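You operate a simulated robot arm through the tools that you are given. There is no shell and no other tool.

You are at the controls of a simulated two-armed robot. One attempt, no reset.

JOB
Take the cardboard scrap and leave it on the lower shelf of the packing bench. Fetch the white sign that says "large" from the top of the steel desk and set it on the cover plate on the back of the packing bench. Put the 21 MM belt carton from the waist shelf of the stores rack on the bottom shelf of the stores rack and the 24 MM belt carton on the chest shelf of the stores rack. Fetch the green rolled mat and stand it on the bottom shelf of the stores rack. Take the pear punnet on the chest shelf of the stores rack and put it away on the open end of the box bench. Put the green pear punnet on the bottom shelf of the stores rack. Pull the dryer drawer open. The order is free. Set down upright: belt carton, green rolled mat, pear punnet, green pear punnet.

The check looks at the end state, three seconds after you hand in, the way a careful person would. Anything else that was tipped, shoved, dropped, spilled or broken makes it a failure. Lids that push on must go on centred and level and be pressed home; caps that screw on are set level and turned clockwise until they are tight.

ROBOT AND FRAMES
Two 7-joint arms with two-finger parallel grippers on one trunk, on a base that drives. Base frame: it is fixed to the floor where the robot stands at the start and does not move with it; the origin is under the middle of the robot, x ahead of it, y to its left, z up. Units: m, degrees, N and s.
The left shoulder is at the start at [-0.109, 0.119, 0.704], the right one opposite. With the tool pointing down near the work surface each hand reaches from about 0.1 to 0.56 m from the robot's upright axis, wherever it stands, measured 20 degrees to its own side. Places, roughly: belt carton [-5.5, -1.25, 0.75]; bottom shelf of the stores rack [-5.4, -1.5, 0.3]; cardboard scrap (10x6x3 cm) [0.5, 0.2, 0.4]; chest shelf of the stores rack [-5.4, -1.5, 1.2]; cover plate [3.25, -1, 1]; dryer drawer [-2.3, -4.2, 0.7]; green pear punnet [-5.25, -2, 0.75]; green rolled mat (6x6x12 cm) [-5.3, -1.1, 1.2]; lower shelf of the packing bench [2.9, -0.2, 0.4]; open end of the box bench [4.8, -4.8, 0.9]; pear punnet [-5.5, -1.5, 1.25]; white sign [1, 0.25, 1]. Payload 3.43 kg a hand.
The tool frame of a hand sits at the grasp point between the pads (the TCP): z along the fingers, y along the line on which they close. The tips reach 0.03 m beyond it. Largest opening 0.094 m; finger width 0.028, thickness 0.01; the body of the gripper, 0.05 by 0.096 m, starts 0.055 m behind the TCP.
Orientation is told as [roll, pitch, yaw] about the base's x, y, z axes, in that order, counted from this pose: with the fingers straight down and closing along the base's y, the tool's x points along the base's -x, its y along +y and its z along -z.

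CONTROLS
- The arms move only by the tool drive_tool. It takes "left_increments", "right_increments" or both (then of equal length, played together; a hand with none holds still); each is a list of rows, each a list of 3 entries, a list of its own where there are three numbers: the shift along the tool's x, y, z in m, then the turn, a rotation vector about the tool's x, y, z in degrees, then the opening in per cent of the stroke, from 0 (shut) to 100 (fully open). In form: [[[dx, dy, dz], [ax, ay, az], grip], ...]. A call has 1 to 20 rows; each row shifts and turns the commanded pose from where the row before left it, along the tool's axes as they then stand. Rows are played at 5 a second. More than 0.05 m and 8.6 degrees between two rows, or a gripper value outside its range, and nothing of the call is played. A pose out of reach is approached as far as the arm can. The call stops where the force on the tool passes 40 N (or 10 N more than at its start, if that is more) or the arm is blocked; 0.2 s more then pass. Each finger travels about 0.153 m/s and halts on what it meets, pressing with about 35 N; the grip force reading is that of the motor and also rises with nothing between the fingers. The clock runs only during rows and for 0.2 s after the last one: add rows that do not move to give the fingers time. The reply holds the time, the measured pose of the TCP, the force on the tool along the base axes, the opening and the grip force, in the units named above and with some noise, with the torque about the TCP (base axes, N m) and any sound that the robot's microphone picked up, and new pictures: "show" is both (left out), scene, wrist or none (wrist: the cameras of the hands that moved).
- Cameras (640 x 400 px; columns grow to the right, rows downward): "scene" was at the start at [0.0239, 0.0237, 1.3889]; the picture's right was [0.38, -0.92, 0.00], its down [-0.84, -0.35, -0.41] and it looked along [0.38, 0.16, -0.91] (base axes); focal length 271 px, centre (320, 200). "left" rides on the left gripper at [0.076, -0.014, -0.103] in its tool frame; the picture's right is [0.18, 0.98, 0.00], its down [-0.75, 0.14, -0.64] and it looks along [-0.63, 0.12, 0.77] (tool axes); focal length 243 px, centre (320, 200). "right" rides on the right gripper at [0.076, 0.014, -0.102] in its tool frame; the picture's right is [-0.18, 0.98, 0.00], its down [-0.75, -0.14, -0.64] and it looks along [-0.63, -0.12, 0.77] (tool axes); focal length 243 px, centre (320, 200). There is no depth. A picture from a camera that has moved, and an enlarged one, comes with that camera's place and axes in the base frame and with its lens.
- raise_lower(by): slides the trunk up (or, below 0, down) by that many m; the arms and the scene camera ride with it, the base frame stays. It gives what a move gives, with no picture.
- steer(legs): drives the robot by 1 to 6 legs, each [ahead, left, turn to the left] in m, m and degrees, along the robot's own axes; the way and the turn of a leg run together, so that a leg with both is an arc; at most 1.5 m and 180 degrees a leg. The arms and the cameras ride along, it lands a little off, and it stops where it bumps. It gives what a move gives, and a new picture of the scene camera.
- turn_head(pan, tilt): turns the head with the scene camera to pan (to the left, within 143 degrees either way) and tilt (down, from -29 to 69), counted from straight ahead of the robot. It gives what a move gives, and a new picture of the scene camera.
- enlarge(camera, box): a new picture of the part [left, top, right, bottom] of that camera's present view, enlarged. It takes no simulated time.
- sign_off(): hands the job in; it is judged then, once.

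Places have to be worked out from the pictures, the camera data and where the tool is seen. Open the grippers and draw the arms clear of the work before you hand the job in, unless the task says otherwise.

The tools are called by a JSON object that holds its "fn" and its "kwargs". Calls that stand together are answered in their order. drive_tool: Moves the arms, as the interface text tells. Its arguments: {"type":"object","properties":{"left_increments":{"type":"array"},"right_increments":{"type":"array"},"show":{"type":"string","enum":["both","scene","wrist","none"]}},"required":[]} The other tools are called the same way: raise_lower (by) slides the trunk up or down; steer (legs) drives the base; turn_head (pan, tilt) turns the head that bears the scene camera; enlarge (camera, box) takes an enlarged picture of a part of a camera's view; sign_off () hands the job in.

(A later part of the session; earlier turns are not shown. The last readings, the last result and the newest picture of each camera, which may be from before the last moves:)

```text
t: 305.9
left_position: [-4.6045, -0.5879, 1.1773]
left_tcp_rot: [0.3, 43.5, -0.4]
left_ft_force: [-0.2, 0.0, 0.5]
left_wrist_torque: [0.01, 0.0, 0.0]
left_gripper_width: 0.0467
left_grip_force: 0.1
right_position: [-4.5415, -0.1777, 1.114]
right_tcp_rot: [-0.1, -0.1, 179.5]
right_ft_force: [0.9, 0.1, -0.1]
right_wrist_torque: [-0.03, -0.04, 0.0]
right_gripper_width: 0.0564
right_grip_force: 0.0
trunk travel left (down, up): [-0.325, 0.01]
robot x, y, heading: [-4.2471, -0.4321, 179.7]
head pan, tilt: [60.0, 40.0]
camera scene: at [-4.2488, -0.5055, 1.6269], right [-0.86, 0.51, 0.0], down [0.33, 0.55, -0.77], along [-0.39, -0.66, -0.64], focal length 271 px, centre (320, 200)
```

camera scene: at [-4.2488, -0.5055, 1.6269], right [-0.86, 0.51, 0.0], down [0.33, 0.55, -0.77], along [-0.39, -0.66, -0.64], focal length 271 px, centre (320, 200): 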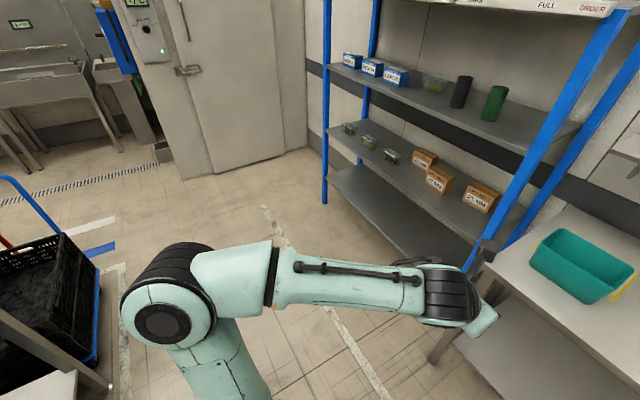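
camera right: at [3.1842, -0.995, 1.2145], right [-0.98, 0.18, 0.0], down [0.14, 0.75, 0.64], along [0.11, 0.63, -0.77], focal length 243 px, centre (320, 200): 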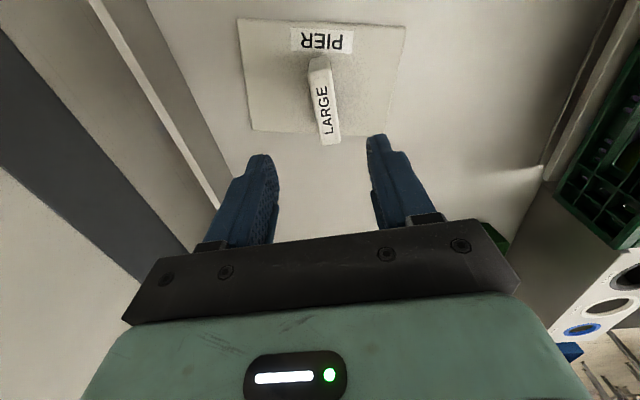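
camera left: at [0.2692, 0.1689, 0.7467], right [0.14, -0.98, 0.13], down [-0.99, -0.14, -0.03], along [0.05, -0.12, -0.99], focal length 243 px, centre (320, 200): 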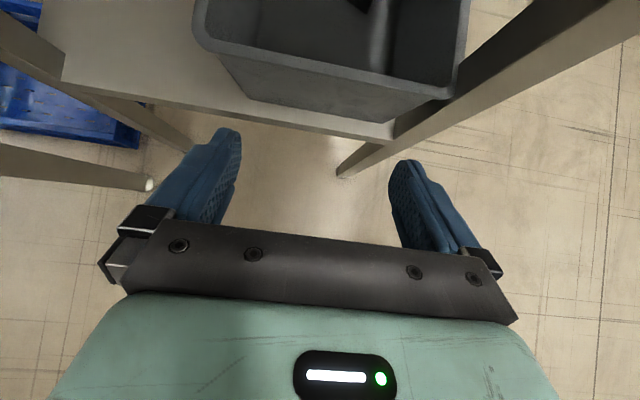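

There's plenty of room (bench behind ends at x≈-3.45). I drive to stand before the mat and bring the left hand to a forward-pointing pose with its camera on top.

{"fn": "steer", "kwargs": {"legs": [[0.25, 0.49, 0]]}}

{"fn": "drive_tool", "kwargs": {"left_increments": [[[0.0144, 0, 0.0139], [0, 8.5, 0], 100], [[0.0123, 0, 0.0158], [0, 8.5, 0], 100], [[0.0097, 0, 0.0175], [0, 8.5, 0], 100], [[0.0072, 0, 0.0187], [0, 8.5, 0], 100], [[0.0042, 0, 0.0196], [0, 8.5, 0], 100], [[0, 0, 0], [0, 0, 0], 100]]}}

```text
t: 310.8
left_position: [-4.8576, -1.0762, 1.1774]
left_tcp_rot: [0.2, 43.6, -0.2]
left_ft_force: [0.2, 1.0, 0.5]
left_wrist_torque: [-0.01, 0.02, -0.02]
left_gripper_width: 0.0472
left_grip_force: 0.1
right_position: [-4.795, -0.6659, 1.1145]
right_tcp_rot: [0.0, 0.0, 179.6]
right_ft_force: [-0.5, 0.5, 0.5]
right_wrist_torque: [0.04, 0.0, 0.0]
right_gripper_width: 0.0565
right_grip_force: 0.0
trunk travel left (down, up): [-0.325, 0.01]
robot x, y, heading: [-4.5039, -0.9187, 179.8]
head pan, tilt: [60.0, 40.0]
camera scene: at [-4.5023, -0.9945, 1.6268], right [-0.86, 0.5, 0.0], down [0.32, 0.56, -0.77], along [-0.39, -0.66, -0.64], focal length 271 px, centre (320, 200)
```

scene: 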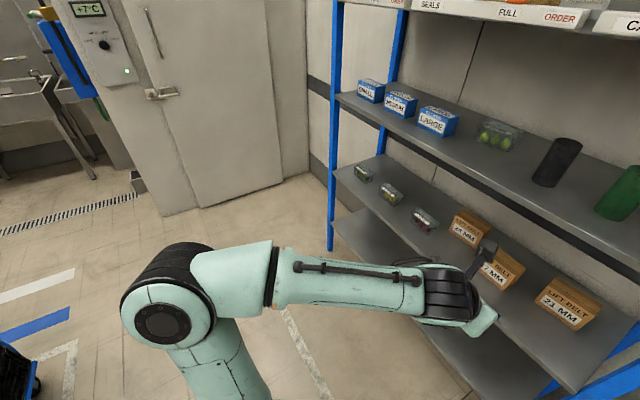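

```text
t: 312.1
left_position: [-4.957, -1.0761, 1.1767]
left_tcp_rot: [2.3, 86.2, 1.9]
left_ft_force: [0.8, -0.4, -0.3]
left_wrist_torque: [-0.01, 0.05, 0.0]
left_gripper_width: 0.0939
left_grip_force: 0.0
right_position: [-4.7952, -0.6685, 1.1141]
right_tcp_rot: [0.0, 0.0, 179.7]
right_ft_force: [-0.3, -0.5, -0.2]
right_wrist_torque: [0.03, 0.0, 0.02]
right_gripper_width: 0.0567
right_grip_force: 0.0
trunk travel left (down, up): [-0.325, 0.01]
robot x, y, heading: [-4.5035, -0.9244, 179.7]
head pan, tilt: [60.0, 40.0]
camera scene: at [-4.5017, -0.9945, 1.6268], right [-0.86, 0.5, 0.0], down [0.32, 0.56, -0.77], along [-0.39, -0.66, -0.64], focal length 271 px, centre (320, 200)
camera left: at [-4.8586, -1.0927, 1.2588], right [-0.01, 0.98, 0.19], down [0.69, 0.14, -0.71], along [-0.72, 0.12, -0.68], focal length 243 px, centre (320, 200)
```

scene: 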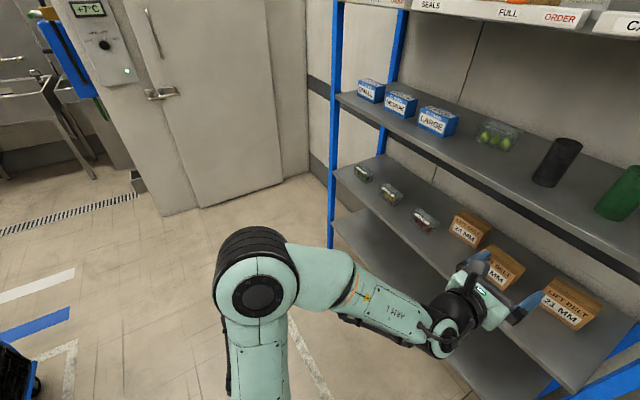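
left: 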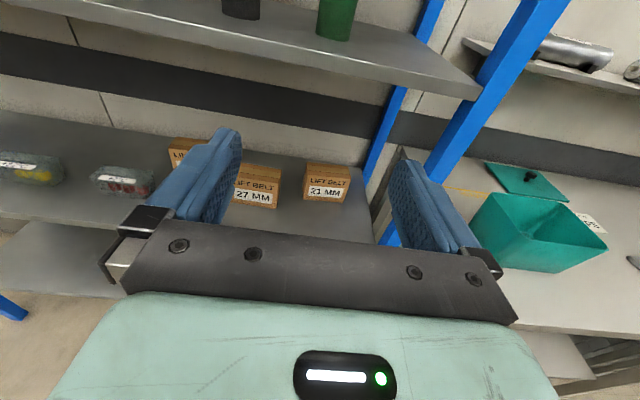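

The forward pose works and the wrist camera sees the mat's foot (≈[-5.39,-1.055]). I raise the hand to mid-mat height, tuck the right hand, and drive closer.

{"fn": "drive_tool", "kwargs": {"left_increments": [[[0.025, 0.009, 0], [0, 0, 0], 100], [[0.025, 0.009, 0], [0, 0, 0], 100], [[0, 0, 0], [0, 0, 0], 100]], "right_increments": [[[0.04, 0, -0.02], [0, 0, 0], 60], [[0.04, 0, -0.02], [0, 0, 0], 60], [[0, 0, -0.03], [0, 0, 0], 60]], "show": "none"}}

{"fn": "steer", "kwargs": {"legs": [[0.27, 0, 0]]}}

{"fn": "enlarge", "kwargs": {"camera": "left", "box": [0, 0, 640, 400]}}

```text
t: 312.9
left_position: [-4.9618, -1.0585, 1.2266]
left_tcp_rot: [2.2, 86.1, 1.8]
left_ft_force: [-0.1, -0.4, 0.2]
left_wrist_torque: [0.0, -0.05, -0.01]
left_gripper_width: 0.0939
left_grip_force: 0.0
right_position: [-4.7147, -0.6672, 1.1848]
right_tcp_rot: [0.0, 0.1, 179.6]
right_ft_force: [-0.1, -0.3, -0.1]
right_wrist_torque: [-0.01, 0.0, -0.02]
right_gripper_width: 0.0564
right_grip_force: 0.0
trunk travel left (down, up): [-0.325, 0.01]
robot x, y, heading: [-4.5029, -0.9189, 179.7]
head pan, tilt: [60.0, 40.0]
```

```text
t: 314.9
left_position: [-5.2294, -1.056, 1.2264]
left_tcp_rot: [2.2, 86.1, 1.8]
left_ft_force: [-0.6, 0.4, 0.4]
left_wrist_torque: [0.02, 0.0, -0.04]
left_gripper_width: 0.0939
left_grip_force: 0.1
right_position: [-4.9844, -0.6656, 1.1841]
right_tcp_rot: [0.0, 0.0, 179.6]
right_ft_force: [0.2, -0.1, -0.4]
right_wrist_torque: [-0.01, 0.03, 0.03]
right_gripper_width: 0.0566
right_grip_force: 0.0
trunk travel left (down, up): [-0.325, 0.01]
robot x, y, heading: [-4.7748, -0.919, 179.7]
head pan, tilt: [60.0, 40.0]
camera scene: at [-4.7709, -0.993, 1.6267], right [-0.86, 0.5, 0.0], down [0.32, 0.55, -0.77], along [-0.39, -0.66, -0.64], focal length 271 px, centre (320, 200)
```

scene: 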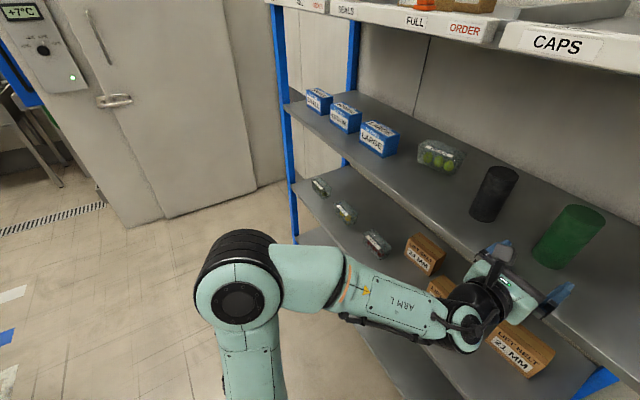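

```text
1.00 times, centred on (320, 200) of left (not enlarged: the box is as wide or as high as the picture)
camera zoom: at [-5.1314, -1.0729, 1.3083], right [-0.01, 0.98, 0.19], down [0.69, 0.14, -0.71], along [-0.72, 0.12, -0.68], focal length 243 px, centre (320, 200)
```

zoom: 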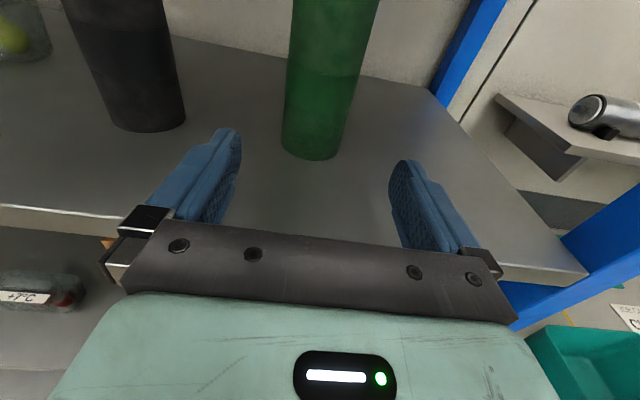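

The mat's centre is at ≈[-5.375, -1.057], right between the fingers. I advance 14.6 cm and close.

{"fn": "drive_tool", "kwargs": {"left_increments": [[[0.0034, 0, 0.0486], [0, 0, 0], 100], [[0.0034, 0, 0.0486], [0, 0, 0], 100], [[0.0034, 0, 0.0486], [0, 0, 0], 100], [[0, 0, 0], [0, 0, 0], 100]]}}

```text
t: 315.9
left_position: [-5.3744, -1.056, 1.2264]
left_tcp_rot: [2.1, 86.0, 1.8]
left_ft_force: [0.5, 0.1, -0.2]
left_wrist_torque: [-0.03, 0.07, -0.02]
left_gripper_width: 0.0943
left_grip_force: 0.1
right_position: [-4.9833, -0.6662, 1.1847]
right_tcp_rot: [0.0, -0.1, 179.6]
right_ft_force: [-0.3, 0.4, 0.4]
right_wrist_torque: [0.0, 0.02, -0.02]
right_gripper_width: 0.0561
right_grip_force: 0.0
trunk travel left (down, up): [-0.325, 0.01]
robot x, y, heading: [-4.7705, -0.917, 179.5]
head pan, tilt: [60.0, 40.0]
camera scene: at [-4.7705, -0.9931, 1.6268], right [-0.86, 0.51, 0.0], down [0.32, 0.55, -0.77], along [-0.39, -0.66, -0.64], focal length 271 px, centre (320, 200)
camera left: at [-5.2774, -1.072, 1.3085], right [-0.01, 0.98, 0.19], down [0.69, 0.14, -0.71], along [-0.72, 0.12, -0.68], focal length 243 px, centre (320, 200)
```

scene: 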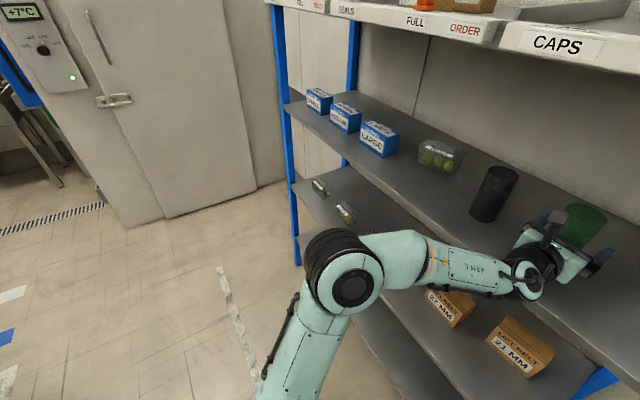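
left: 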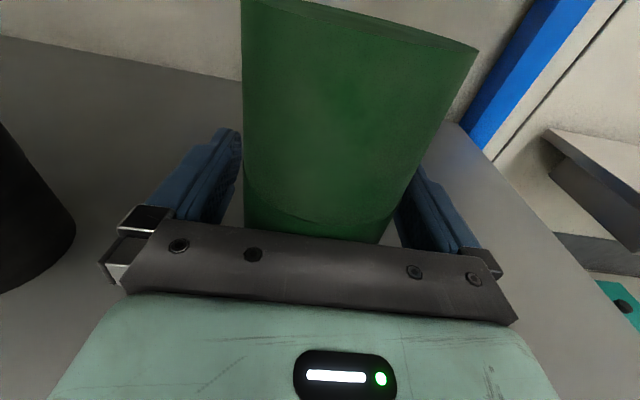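

The mat is between the fingers. I close and lift it 2 cm.

{"fn": "drive_tool", "kwargs": {"left_increments": [[[0, 0, 0], [0, 0, 0], 75], [[0, 0, 0], [0, 0, 0], 60], [[0, 0, 0], [0, 0, 0], 40], [[0, 0, 0], [0, 0, 0], 30], [[0, 0, 0], [0, 0, 0], 20], [[0.02, 0, 0], [0, 0, 0], 20], [[0.02, 0, 0], [0, 0, 0], 20], [[0, 0, 0], [0, 0, 0], 20]]}}

```text
t: 317.7
left_position: [-5.3793, -1.055, 1.2659]
left_tcp_rot: [2.4, 86.0, 1.8]
left_ft_force: [-0.3, -0.2, -1.9]
left_wrist_torque: [0.01, 0.08, 0.01]
left_gripper_width: 0.0629
left_grip_force: 34.9
right_position: [-4.9843, -0.6662, 1.1849]
right_tcp_rot: [-0.1, 0.1, 179.7]
right_ft_force: [0.0, -0.2, -0.4]
right_wrist_torque: [-0.01, 0.02, -0.01]
right_gripper_width: 0.0565
right_grip_force: 0.1
trunk travel left (down, up): [-0.325, 0.01]
robot x, y, heading: [-4.7722, -0.9206, 179.7]
head pan, tilt: [60.0, 40.0]
camera scene: at [-4.7716, -0.9931, 1.6268], right [-0.86, 0.51, 0.0], down [0.32, 0.55, -0.77], along [-0.39, -0.66, -0.64], focal length 271 px, centre (320, 200)
camera left: at [-5.2803, -1.072, 1.3488], right [-0.01, 0.98, 0.19], down [0.69, 0.14, -0.71], along [-0.72, 0.12, -0.68], focal length 243 px, centre (320, 200)
```

scene: 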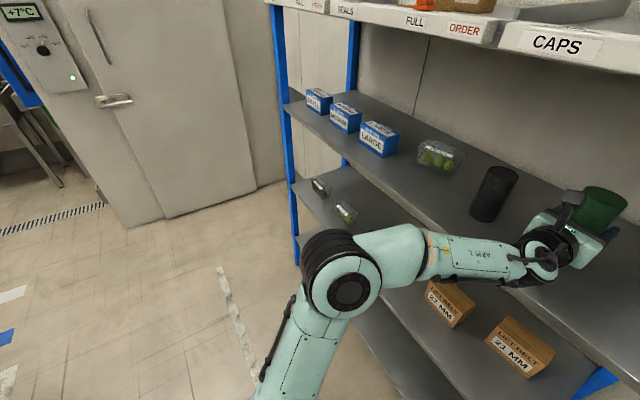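
left: 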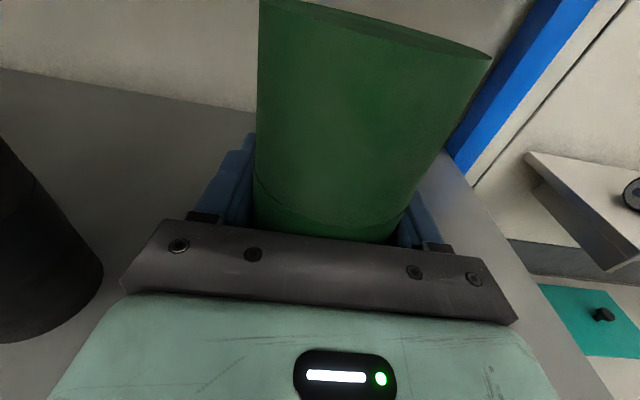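

The mat is held at 63 mm. I back out, shift to y≈-1.12, and lower the trunk and the hand toward the bottom shelf.

{"fn": "steer", "kwargs": {"legs": [[-0.35, 0, 0], [0, 0.2, 0]]}}

{"fn": "raise_lower", "kwargs": {"by": -0.32}}

{"fn": "drive_tool", "kwargs": {"left_increments": [[[-0.045, 0, 0], [0, 0, 0], 20], [[-0.045, 0, 0], [0, 0, 0], 20], [[-0.045, 0, 0], [0, 0, 0], 20], [[-0.045, 0, 0], [0, 0, 0], 20], [[-0.045, 0, 0], [0, 0, 0], 20], [[-0.045, 0, 0], [0, 0, 0], 20], [[-0.045, 0, 0], [0, 0, 0], 20], [[-0.045, 0, 0], [0, 0, 0], 20], [[-0.045, 0, 0], [0, 0, 0], 20], [[-0.045, 0, 0], [0, 0, 0], 20], [[-0.045, 0, 0], [0, 0, 0], 20], [[0, 0, 0], [0, 0, 0], 20]]}}

```text
t: 321.9
left_position: [-5.028, -1.2592, 1.2658]
left_tcp_rot: [2.2, 86.1, 2.0]
left_ft_force: [-0.8, -0.2, -2.8]
left_wrist_torque: [-0.02, 0.04, -0.01]
left_gripper_width: 0.0629
left_grip_force: 35.4
right_position: [-4.6335, -0.8661, 1.1855]
right_tcp_rot: [0.0, 0.0, 179.7]
right_ft_force: [-0.5, 0.3, -0.6]
right_wrist_torque: [-0.01, -0.02, -0.01]
right_gripper_width: 0.0564
right_grip_force: 0.0
trunk travel left (down, up): [-0.325, 0.01]
robot x, y, heading: [-4.4217, -1.1214, 179.8]
head pan, tilt: [60.0, 40.0]
camera scene: at [-4.4208, -1.1935, 1.6269], right [-0.86, 0.5, 0.0], down [0.32, 0.56, -0.77], along [-0.38, -0.66, -0.64], focal length 271 px, centre (320, 200)
```

scene: 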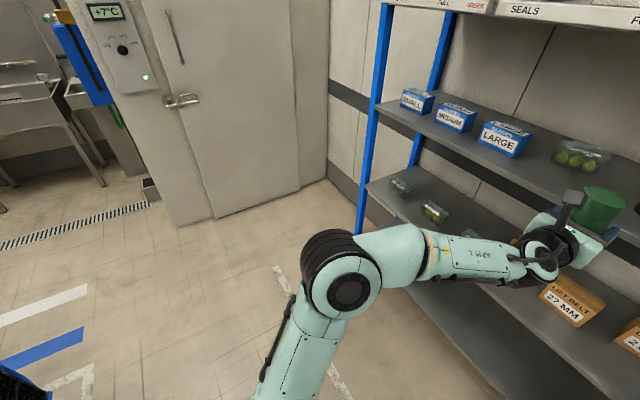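

```text
t: 325.1
left_position: [-5.0271, -1.2586, 0.9462]
left_tcp_rot: [2.1, 86.1, 1.9]
left_ft_force: [-0.2, -0.2, -3.0]
left_wrist_torque: [-0.01, 0.08, 0.0]
left_gripper_width: 0.063
left_grip_force: 34.4
right_position: [-4.6339, -0.8675, 0.8653]
right_tcp_rot: [0.0, 0.0, 179.9]
right_ft_force: [-0.8, 0.0, -0.1]
right_wrist_torque: [-0.02, 0.02, -0.01]
right_gripper_width: 0.0564
right_grip_force: 0.1
trunk travel left (down, up): [-0.005, 0.33]
robot x, y, heading: [-4.4247, -1.122, 179.9]
head pan, tilt: [60.0, 40.0]
```

```text
t: 327.7
left_position: [-5.0143, -1.2581, 0.7882]
left_tcp_rot: [2.2, 86.1, 2.0]
left_ft_force: [0.5, 0.3, -2.1]
left_wrist_torque: [-0.01, 0.07, -0.02]
left_gripper_width: 0.063
left_grip_force: 35.3
left hand out of reach, approached as far as the arm can: row 4, 5, 6, 7, 8, 9, 10, 11
right_position: [-4.6327, -0.8671, 0.8644]
right_tcp_rot: [0.0, -0.1, 179.8]
right_ft_force: [-0.5, 0.4, -0.1]
right_wrist_torque: [-0.01, 0.0, -0.01]
right_gripper_width: 0.0565
right_grip_force: 0.0
trunk travel left (down, up): [-0.005, 0.33]
robot x, y, heading: [-4.4242, -1.122, 179.8]
head pan, tilt: [60.0, 40.0]
camera scene: at [-4.4704, -1.1934, 1.2987], right [-0.86, 0.5, 0.0], down [0.32, 0.56, -0.77], along [-0.38, -0.66, -0.64], focal length 271 px, centre (320, 200)
camera left: at [-4.9171, -1.2737, 0.8709], right [-0.01, 0.98, 0.19], down [0.69, 0.14, -0.71], along [-0.72, 0.12, -0.68], focal length 243 px, centre (320, 200)
```

scene: 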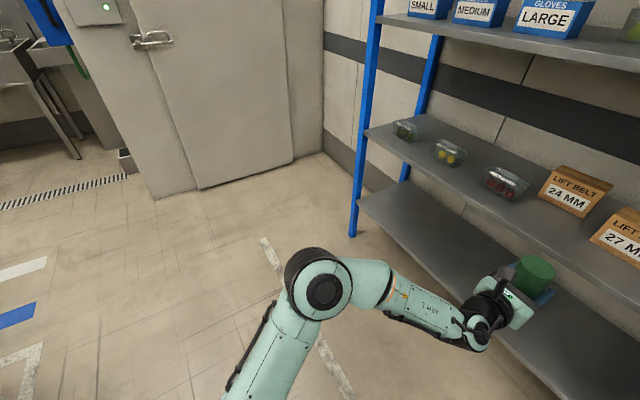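
left: 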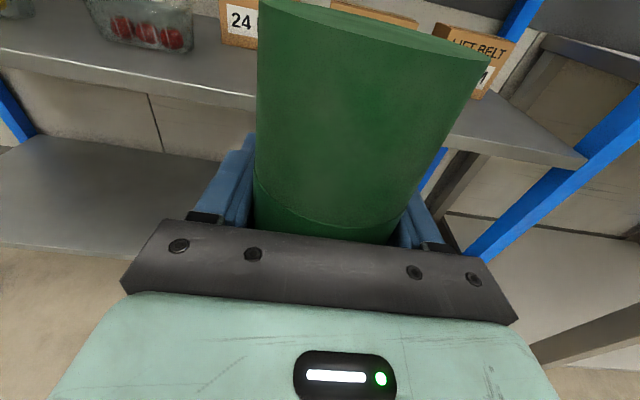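

The horizontal hand can't get lower than z≈0.79 at this reach. I test whether it goes lower with the hand drawn closer.

{"fn": "drive_tool", "kwargs": {"left_increments": [[[0, 0, -0.045], [0, 0, 0], 20], [[0, 0, -0.045], [0, 0, 0], 20], [[0, 0, -0.045], [0, 0, 0], 20], [[-0.045, 0, 0], [0, 0, 0], 20], [[-0.045, 0, 0], [0, 0, 0], 20], [[-0.045, 0, 0], [0, 0, 0], 20], [[-0.045, 0, 0], [0, 0, 0], 20], [[0, 0, 0], [0, 0, 0], 20]]}}

```text
t: 329.5
left_position: [-4.8781, -1.2593, 0.7732]
left_tcp_rot: [2.3, 86.2, 2.2]
left_ft_force: [1.1, 0.5, -2.1]
left_wrist_torque: [0.01, 0.09, -0.02]
left_gripper_width: 0.063
left_grip_force: 35.5
left hand out of reach, approached as far as the arm can: row 4, 5, 6, 7
right_position: [-4.634, -0.8662, 0.8642]
right_tcp_rot: [0.0, 0.0, 179.7]
right_ft_force: [0.7, -0.1, 0.4]
right_wrist_torque: [-0.03, -0.01, -0.01]
right_gripper_width: 0.0565
right_grip_force: 0.1
trunk travel left (down, up): [-0.005, 0.33]
robot x, y, heading: [-4.4216, -1.1216, 180.0]
head pan, tilt: [60.0, 40.0]
camera scene: at [-4.4703, -1.1934, 1.2987], right [-0.86, 0.5, 0.0], down [0.32, 0.56, -0.77], along [-0.38, -0.66, -0.64], focal length 271 px, centre (320, 200)
camera left: at [-4.7805, -1.2751, 0.857], right [-0.01, 0.98, 0.19], down [0.69, 0.14, -0.71], along [-0.72, 0.12, -0.68], focal length 243 px, centre (320, 200)
```

scene: 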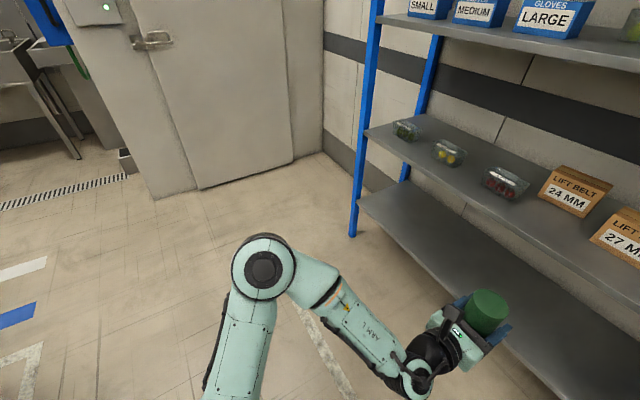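
left: 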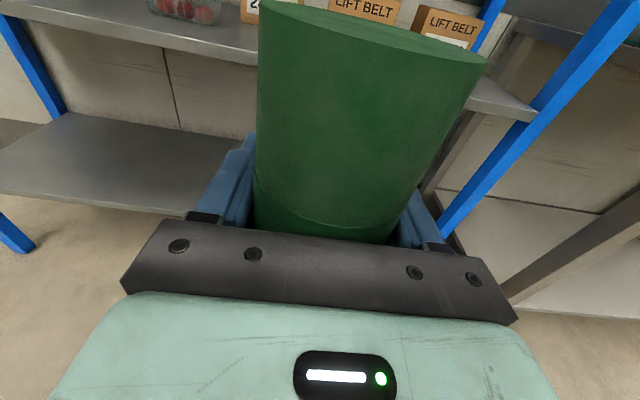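

That is a wrist limit, so I'll regrip the mat from above: set it briefly on the free front strip of the clips table, then take it with a tilted hand. I raise the trunk and drive over.

{"fn": "raise_lower", "kwargs": {"by": 0.25}}

{"fn": "steer", "kwargs": {"legs": [[0, -1.0, 0]]}}

{"fn": "turn_head", "kwargs": {"pan": 10, "tilt": 45}}

{"fn": "enlarge", "kwargs": {"camera": "left", "box": [0, 0, 640, 400]}}

```text
t: 332.1
left_position: [-4.8785, -1.2577, 1.0234]
left_tcp_rot: [2.4, 86.1, 2.2]
left_ft_force: [0.6, -0.2, -3.1]
left_wrist_torque: [-0.01, 0.07, -0.02]
left_gripper_width: 0.063
left_grip_force: 34.8
right_position: [-4.6347, -0.8667, 1.1148]
right_tcp_rot: [0.1, 0.0, 179.8]
right_ft_force: [-0.6, -0.5, -0.3]
right_wrist_torque: [-0.01, 0.04, 0.01]
right_gripper_width: 0.0564
right_grip_force: 0.1
trunk travel left (down, up): [-0.255, 0.08]
robot x, y, heading: [-4.4226, -1.1212, 179.7]
head pan, tilt: [60.0, 40.0]
```

```text
t: 341.1
left_position: [-4.8747, -0.2596, 1.025]
left_tcp_rot: [2.4, 86.1, 1.9]
left_ft_force: [0.0, -0.1, -2.3]
left_wrist_torque: [-0.01, 0.04, -0.04]
left_gripper_width: 0.063
left_grip_force: 34.9
right_position: [-4.632, 0.1327, 1.1146]
right_tcp_rot: [0.1, 0.0, 179.9]
right_ft_force: [-0.1, 0.5, 0.1]
right_wrist_torque: [0.0, 0.0, 0.0]
right_gripper_width: 0.0564
right_grip_force: 0.1
trunk travel left (down, up): [-0.255, 0.08]
robot x, y, heading: [-4.4201, -0.1211, 179.7]
head pan, tilt: [60.0, 40.0]
camera scene: at [-4.4188, -0.1946, 1.5512], right [-0.86, 0.5, 0.0], down [0.32, 0.56, -0.77], along [-0.39, -0.66, -0.64], focal length 271 px, centre (320, 200)
```

scene: 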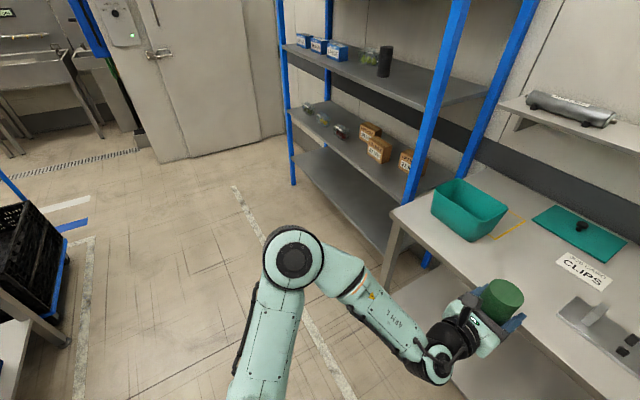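

```text
t: 342.3
left_position: [-4.8758, -0.2607, 1.0233]
left_tcp_rot: [2.2, 86.1, 2.1]
left_ft_force: [0.1, -0.3, -2.9]
left_wrist_torque: [-0.02, 0.05, 0.03]
left_gripper_width: 0.0627
left_grip_force: 35.2
right_position: [-4.6307, 0.1324, 1.1149]
right_tcp_rot: [0.0, 0.0, 179.8]
right_ft_force: [0.1, -0.3, 0.1]
right_wrist_torque: [0.03, 0.01, -0.01]
right_gripper_width: 0.0565
right_grip_force: 0.0
trunk travel left (down, up): [-0.255, 0.08]
robot x, y, heading: [-4.4191, -0.12, 179.9]
head pan, tilt: [10.0, 45.0]
camera scene: at [-4.4562, -0.1351, 1.5439], right [-0.17, 0.99, 0.0], down [0.7, 0.12, -0.71], along [-0.7, -0.12, -0.71], focal length 271 px, centre (320, 200)
```

scene: 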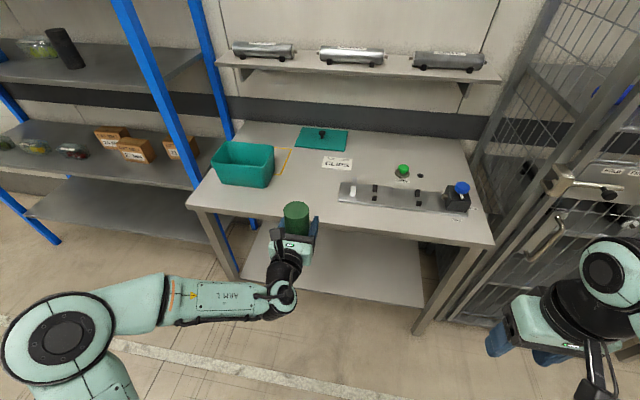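

```text
1.00 times, centred on (320, 200) of left (not enlarged: the box is as wide or as high as the picture)
camera zoom: at [-4.7772, -0.2755, 1.1066], right [-0.01, 0.98, 0.19], down [0.69, 0.14, -0.71], along [-0.72, 0.12, -0.68], focal length 243 px, centre (320, 200)
```

zoom: 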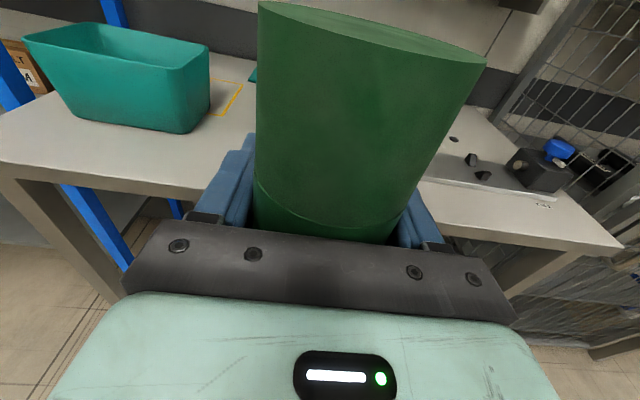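

The table front is at x≈-4.98 with free surface near y≈-0.26. I move the mat over it and lower it gently.

{"fn": "steer", "kwargs": {"legs": [[0.1, 0, 0]]}}

{"fn": "drive_tool", "kwargs": {"left_increments": [[[0.0033, 0, 0.047], [0, 0, 0], 20], [[0.0033, 0, 0.047], [0, 0, 0], 20], [[-0.02, 0, 0], [0, 0, 0], 20], [[-0.02, 0, 0], [0, 0, 0], 20], [[-0.01, 0, 0], [0, 0, 0], 20], [[-0.005, 0, 0], [0, 0, 0], 20], [[-0.005, 0, 0], [0, 0, 0], 20], [[-0.005, 0, 0], [0, 0, 0], 20], [[-0.005, 0, 0], [0, 0, 0], 20], [[-0.005, 0, 0], [0, 0, 0], 20], [[-0.005, 0, 0], [0, 0, 0], 20], [[-0.005, 0, 0], [0, 0, 0], 20], [[0, 0, 0], [0, 0, 0], 20]]}}

```text
t: 343.5
left_position: [-4.9753, -0.2582, 1.0227]
left_tcp_rot: [2.1, 86.1, 1.7]
left_ft_force: [0.6, 0.7, -2.7]
left_wrist_torque: [-0.01, 0.06, 0.0]
left_gripper_width: 0.0627
left_grip_force: 35.3
right_position: [-4.7321, 0.1326, 1.1141]
right_tcp_rot: [0.0, 0.0, 179.7]
right_ft_force: [-0.8, 0.1, -0.4]
right_wrist_torque: [0.0, -0.03, 0.03]
right_gripper_width: 0.0562
right_grip_force: 0.1
trunk travel left (down, up): [-0.255, 0.08]
robot x, y, heading: [-4.5155, -0.1213, 179.8]
head pan, tilt: [10.0, 45.0]
camera scene: at [-4.5567, -0.1347, 1.5438], right [-0.17, 0.99, 0.0], down [0.7, 0.12, -0.71], along [-0.7, -0.12, -0.71], focal length 271 px, centre (320, 200)
```

scene: 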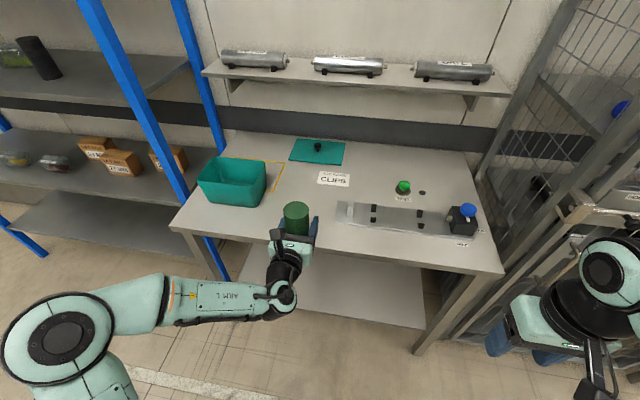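

```text
t: 346.3
left_position: [-5.0695, -0.2589, 1.0247]
left_tcp_rot: [2.0, 85.8, 1.8]
left_ft_force: [-0.3, 0.3, -3.1]
left_wrist_torque: [-0.01, 0.06, 0.01]
left_gripper_width: 0.0628
left_grip_force: 34.7
left hand out of reach, approached as far as the arm can: row 3, 4, 5, 6, 7, 8, 9, 10, 11, 12
right_position: [-4.7311, 0.1317, 1.1133]
right_tcp_rot: [0.0, -0.1, 179.8]
right_ft_force: [0.4, -0.9, 0.4]
right_wrist_torque: [-0.01, -0.01, 0.01]
right_gripper_width: 0.0567
right_grip_force: 0.1
trunk travel left (down, up): [-0.255, 0.08]
robot x, y, heading: [-4.516, -0.1243, 179.8]
head pan, tilt: [10.0, 45.0]
camera scene: at [-4.5561, -0.1347, 1.5439], right [-0.17, 0.99, 0.0], down [0.7, 0.12, -0.71], along [-0.7, -0.12, -0.71], focal length 271 px, centre (320, 200)
camera left: at [-4.9716, -0.275, 1.1075], right [-0.01, 0.98, 0.19], down [0.69, 0.14, -0.71], along [-0.72, 0.12, -0.68], focal length 243 px, centre (320, 200)
```

scene: 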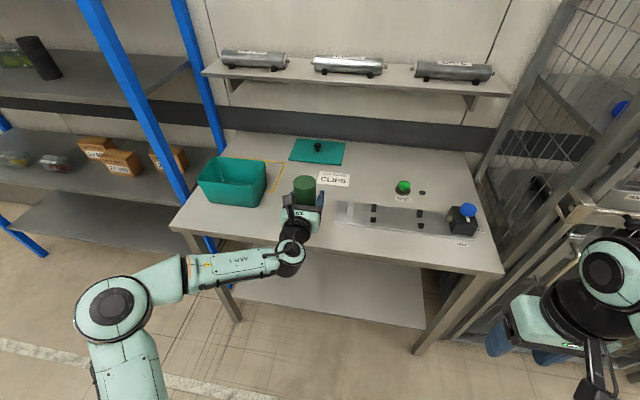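
left: 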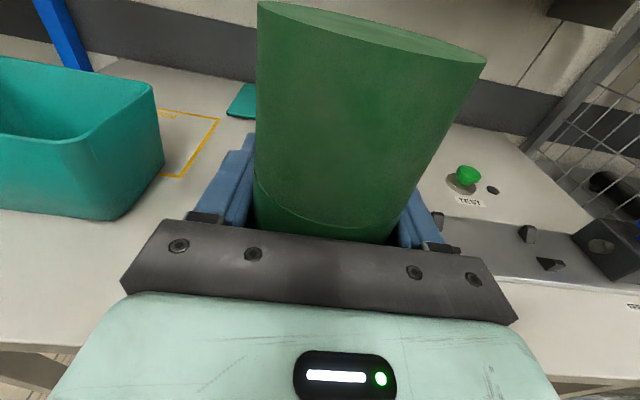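

The arm is at its lower limit, so I lower with the trunk instead, in small steps.

{"fn": "raise_lower", "kwargs": {"by": -0.07}}

{"fn": "enlarge", "kwargs": {"camera": "scene", "box": [240, 130, 400, 230]}}

```text
t: 347.4
left_position: [-5.0695, -0.2594, 0.9545]
left_tcp_rot: [2.4, 85.6, 2.2]
left_ft_force: [-0.5, 0.3, -3.0]
left_wrist_torque: [0.0, 0.05, -0.03]
left_gripper_width: 0.0628
left_grip_force: 34.9
right_position: [-4.7316, 0.1321, 1.0464]
right_tcp_rot: [0.0, -0.1, 179.9]
right_ft_force: [-0.5, -0.1, -1.0]
right_wrist_torque: [0.02, 0.0, -0.01]
right_gripper_width: 0.0564
right_grip_force: 0.1
trunk travel left (down, up): [-0.185, 0.15]
robot x, y, heading: [-4.5225, -0.122, 180.0]
head pan, tilt: [10.0, 45.0]
```

```text
4.00 times, centred on (320, 180) of scene
camera zoom: at [-4.5591, -0.1345, 1.4753], right [-0.17, 0.99, 0.0], down [0.7, 0.12, -0.71], along [-0.7, -0.12, -0.71], focal length 1084 px, centre (320, 280)
```

zoom: 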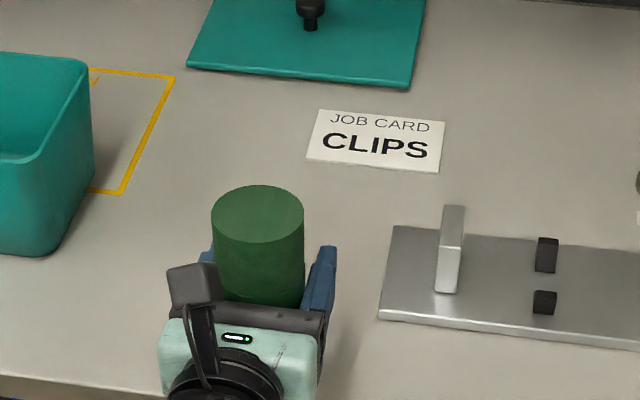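

{"fn": "raise_lower", "kwargs": {"by": -0.012}}

{"fn": "raise_lower", "kwargs": {"by": -0.008}}

```text
t: 348.0
left_position: [-5.0705, -0.2596, 0.9422]
left_tcp_rot: [2.7, 85.7, 2.5]
left_ft_force: [0.7, -0.2, -1.6]
left_wrist_torque: [-0.06, 0.04, 0.0]
left_gripper_width: 0.0629
left_grip_force: 34.4
right_position: [-4.7315, 0.1324, 1.0327]
right_tcp_rot: [0.0, 0.0, 179.7]
right_ft_force: [0.1, -0.5, -0.6]
right_wrist_torque: [-0.06, 0.01, 0.0]
right_gripper_width: 0.0564
right_grip_force: 0.0
trunk travel left (down, up): [-0.173, 0.162]
robot x, y, heading: [-4.5186, -0.1211, 180.2]
head pan, tilt: [10.0, 45.0]
```

```text
t: 348.5
left_position: [-5.0679, -0.2588, 0.9336]
left_tcp_rot: [2.2, 85.6, 2.0]
left_ft_force: [-0.9, -1.2, -3.3]
left_wrist_torque: [0.01, 0.07, -0.02]
left_gripper_width: 0.0628
left_grip_force: 35.0
right_position: [-4.7302, 0.1325, 1.0251]
right_tcp_rot: [-0.1, -0.1, 179.8]
right_ft_force: [0.5, -0.3, 0.1]
right_wrist_torque: [0.0, 0.01, -0.03]
right_gripper_width: 0.0566
right_grip_force: 0.1
trunk travel left (down, up): [-0.165, 0.17]
robot x, y, heading: [-4.5213, -0.1198, 179.9]
head pan, tilt: [10.0, 45.0]
```

{"fn": "raise_lower", "kwargs": {"by": -0.008}}

{"fn": "raise_lower", "kwargs": {"by": -0.006}}

{"fn": "raise_lower", "kwargs": {"by": -0.006}}

```text
t: 349.1
left_position: [-5.0694, -0.26, 0.9261]
left_tcp_rot: [2.1, 85.6, 2.1]
left_ft_force: [1.0, -0.6, -2.6]
left_wrist_torque: [-0.02, 0.06, -0.02]
left_gripper_width: 0.0627
left_grip_force: 34.9
right_position: [-4.7318, 0.1321, 1.0169]
right_tcp_rot: [0.0, 0.0, 179.9]
right_ft_force: [-0.7, 0.0, 0.2]
right_wrist_torque: [0.0, 0.01, -0.02]
right_gripper_width: 0.0563
right_grip_force: 0.1
trunk travel left (down, up): [-0.157, 0.178]
robot x, y, heading: [-4.5163, -0.1214, 179.8]
head pan, tilt: [10.0, 45.0]
```

```text
t: 349.6
left_position: [-5.0702, -0.2599, 0.9204]
left_tcp_rot: [2.3, 85.6, 2.2]
left_ft_force: [0.3, -1.1, -2.6]
left_wrist_torque: [0.02, 0.03, 0.05]
left_gripper_width: 0.0626
left_grip_force: 35.1
right_position: [-4.731, 0.1326, 1.0109]
right_tcp_rot: [0.0, 0.0, 179.8]
right_ft_force: [-0.2, -0.9, -0.9]
right_wrist_torque: [0.04, 0.0, 0.03]
right_gripper_width: 0.0565
right_grip_force: 0.0
trunk travel left (down, up): [-0.151, 0.184]
robot x, y, heading: [-4.5141, -0.1196, 179.7]
head pan, tilt: [10.0, 45.0]
```

```text
t: 350.2
left_position: [-5.0706, -0.2588, 0.9143]
left_tcp_rot: [2.2, 85.6, 2.1]
left_ft_force: [-0.2, -0.8, -2.1]
left_wrist_torque: [-0.01, 0.07, 0.01]
left_gripper_width: 0.0629
left_grip_force: 34.8
right_position: [-4.731, 0.1323, 1.0036]
right_tcp_rot: [0.1, 0.0, 179.8]
right_ft_force: [0.2, 0.3, 0.4]
right_wrist_torque: [-0.01, 0.03, 0.03]
right_gripper_width: 0.0563
right_grip_force: 0.0
trunk travel left (down, up): [-0.145, 0.19]
robot x, y, heading: [-4.5169, -0.1268, 179.9]
head pan, tilt: [10.0, 45.0]
```

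{"fn": "raise_lower", "kwargs": {"by": -0.006}}

{"fn": "raise_lower", "kwargs": {"by": -0.006}}

{"fn": "enlarge", "kwargs": {"camera": "scene", "box": [240, 110, 400, 210]}}

```text
t: 350.8
left_position: [-5.0699, -0.2587, 0.9087]
left_tcp_rot: [2.1, 85.6, 2.0]
left_ft_force: [-0.4, 0.4, -2.7]
left_wrist_torque: [0.0, 0.05, 0.0]
left_gripper_width: 0.0628
left_grip_force: 35.3
right_position: [-4.7313, 0.1336, 0.9993]
right_tcp_rot: [-0.1, 0.0, 179.8]
right_ft_force: [0.3, -0.1, -0.6]
right_wrist_torque: [0.0, -0.02, -0.01]
right_gripper_width: 0.0563
right_grip_force: 0.0
trunk travel left (down, up): [-0.139, 0.196]
robot x, y, heading: [-4.5147, -0.1175, 179.7]
head pan, tilt: [10.0, 45.0]
```

```text
t: 351.3
left_position: [-5.0677, -0.2586, 0.9081]
left_tcp_rot: [1.9, 86.1, 1.9]
left_ft_force: [-2.1, -1.4, 15.5]
left_wrist_torque: [-0.09, 0.22, -0.02]
left_gripper_width: 0.0627
left_grip_force: 35.1
right_position: [-4.7287, 0.1325, 0.9934]
right_tcp_rot: [0.0, -0.2, 179.8]
right_ft_force: [-0.1, 0.2, -1.1]
right_wrist_torque: [0.03, -0.03, 0.01]
right_gripper_width: 0.0564
right_grip_force: 0.1
trunk travel left (down, up): [-0.133, 0.202]
robot x, y, heading: [-4.5199, -0.1252, 179.8]
head pan, tilt: [10.0, 45.0]
```

```text
4.00 times, centred on (320, 160) of scene
camera zoom: at [-4.566, -0.1345, 1.4235], right [-0.17, 0.99, 0.0], down [0.7, 0.12, -0.71], along [-0.7, -0.12, -0.71], focal length 1084 px, centre (320, 360)
```

zoom: 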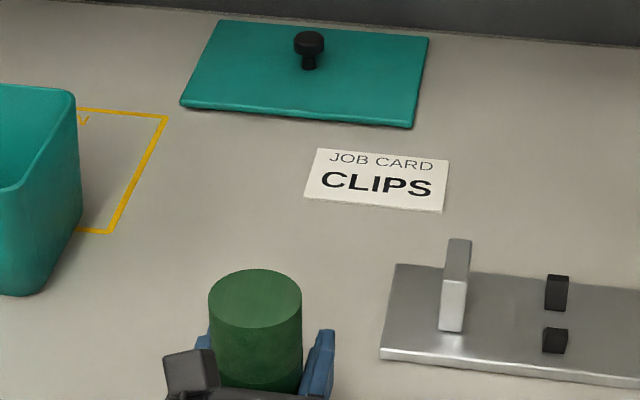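

The mat stands on the table (15 N). I open, back away along the fingers, raise, and tilt the hand down for a grip from above.

{"fn": "drive_tool", "kwargs": {"left_increments": [[[0, 0, 0], [0, 0, 0], 70], [[0, 0, 0], [0, 0, 0], 100], [[0, 0, 0], [0, 0, 0], 100], [[-0.0033, 0, -0.047], [0, 0, 0], 100], [[-0.0033, 0, -0.047], [0, 0, 0], 100], [[-0.0033, 0, -0.047], [0, 0, 0], 100], [[0.045, 0, 0], [0, 0, 0], 100], [[0.045, 0, 0], [0, 0, 0], 100], [[0.045, 0, 0], [0, 0, 0], 100], [[0, 0, 0], [0, -8.5, 0], 100], [[0, 0, 0], [0, -8.5, 0], 100], [[0, 0, 0], [0, -8.5, 0], 100], [[0, 0, 0], [0, -8.5, 0], 100], [[0, 0, 0], [0, -8.5, 0], 100], [[0, 0, 0], [0, -8.5, 0], 100], [[0, 0, 0], [0, 0, 0], 100]]}}

```text
t: 354.7
left_position: [-4.9378, -0.2598, 1.038]
left_tcp_rot: [0.2, 34.5, 0.1]
left_ft_force: [0.5, -0.7, -0.7]
left_wrist_torque: [0.01, 0.02, -0.02]
left_gripper_width: 0.094
left_grip_force: 0.0
right_position: [-4.731, 0.1328, 0.9925]
right_tcp_rot: [0.0, 0.0, 179.7]
right_ft_force: [-0.2, -0.2, -0.7]
right_wrist_torque: [0.01, -0.01, -0.01]
right_gripper_width: 0.0563
right_grip_force: 0.0
trunk travel left (down, up): [-0.133, 0.202]
robot x, y, heading: [-4.5202, -0.1212, 179.8]
head pan, tilt: [10.0, 45.0]
camera scene: at [-4.5668, -0.1346, 1.4233], right [-0.17, 0.99, 0.0], down [0.7, 0.12, -0.71], along [-0.7, -0.12, -0.71], focal length 271 px, centre (320, 200)
camera left: at [-4.9417, -0.2752, 1.1661], right [-0.15, 0.98, 0.11], down [0.98, 0.14, 0.1], along [0.09, 0.12, -0.99], focal length 243 px, centre (320, 200)
```

scene: 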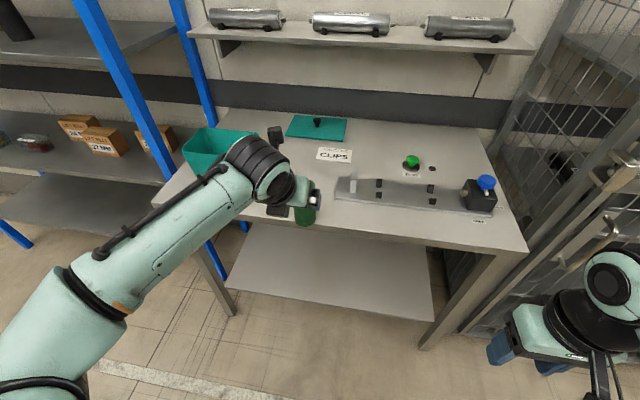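
left: 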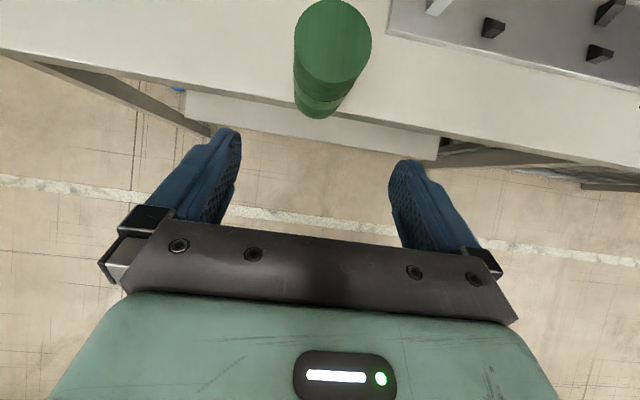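

The mat stands on the table. I move the tilted hand over it and descend around its top.

{"fn": "drive_tool", "kwargs": {"left_increments": [[[0.0338, 0, 0.0232], [0, 0, 0], 100], [[0.0338, 0, 0.0232], [0, 0, 0], 100], [[0.0325, 0, 0.0224], [0, 0, 0], 100], [[-0.0176, 0, 0.0255], [0, 0, 0], 100], [[0, 0, 0], [0, 0, 0], 100]], "show": "wrist"}}

```text
t: 355.9
left_position: [-5.0595, -0.2605, 1.0057]
left_tcp_rot: [0.1, 34.5, -0.1]
left_ft_force: [0.4, -0.6, 0.3]
left_wrist_torque: [0.01, -0.02, 0.0]
left_gripper_width: 0.094
left_grip_force: 0.0
right_position: [-4.7307, 0.1338, 0.9927]
right_tcp_rot: [0.1, 0.1, 179.8]
right_ft_force: [-0.8, -0.2, -0.2]
right_wrist_torque: [-0.01, -0.01, 0.01]
right_gripper_width: 0.0563
right_grip_force: 0.0
trunk travel left (down, up): [-0.133, 0.202]
robot x, y, heading: [-4.5193, -0.1217, 179.9]
head pan, tilt: [10.0, 45.0]
camera left: at [-5.0628, -0.2753, 1.134], right [-0.15, 0.98, 0.11], down [0.98, 0.14, 0.1], along [0.09, 0.12, -0.99], focal length 243 px, centre (320, 200)
```

left: 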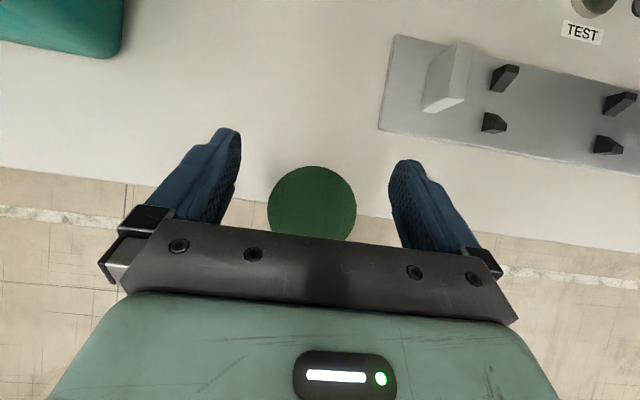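

Mat top centre is at [-5.043, -0.26, 0.965]. I adjust, descend and close on it.

{"fn": "drive_tool", "kwargs": {"left_increments": [[[-0.0285, 0, 0.0168], [0, 0, 0], 100], [[-0.0153, 0, 0.0222], [0, 0, 0], 100], [[0, 0, 0], [0, 0, 0], 75], [[0, 0, 0], [0, 0, 0], 60], [[0, 0, 0], [0, 0, 0], 40], [[0, 0, 0], [0, 0, 0], 20], [[0, 0, 0], [0, 0, 0], 20]], "show": "wrist"}}

```text
t: 357.5
left_position: [-5.045, -0.2598, 0.9506]
left_tcp_rot: [0.3, 34.5, 0.1]
left_ft_force: [0.6, 0.8, -0.1]
left_wrist_torque: [0.04, -0.04, 0.01]
left_gripper_width: 0.0624
left_grip_force: 34.9
right_position: [-4.7304, 0.1334, 0.9921]
right_tcp_rot: [-0.1, 0.1, 179.7]
right_ft_force: [0.7, -0.2, -0.3]
right_wrist_torque: [0.0, 0.02, -0.03]
right_gripper_width: 0.0564
right_grip_force: 0.0
trunk travel left (down, up): [-0.133, 0.202]
robot x, y, heading: [-4.5213, -0.1223, 179.7]
head pan, tilt: [10.0, 45.0]
camera left: at [-5.0488, -0.2747, 1.0777], right [-0.15, 0.98, 0.11], down [0.98, 0.14, 0.1], along [0.09, 0.12, -0.99], focal length 243 px, centre (320, 200)
```

left: 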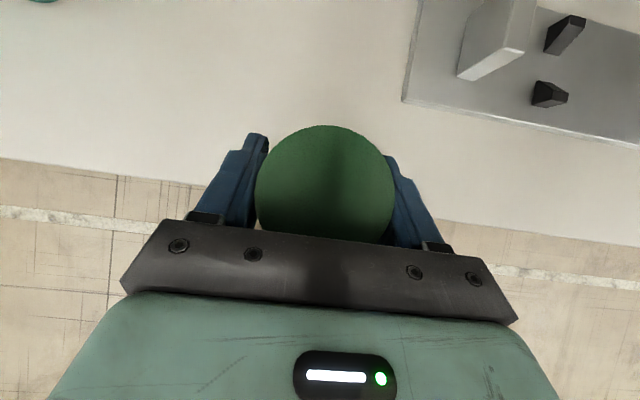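

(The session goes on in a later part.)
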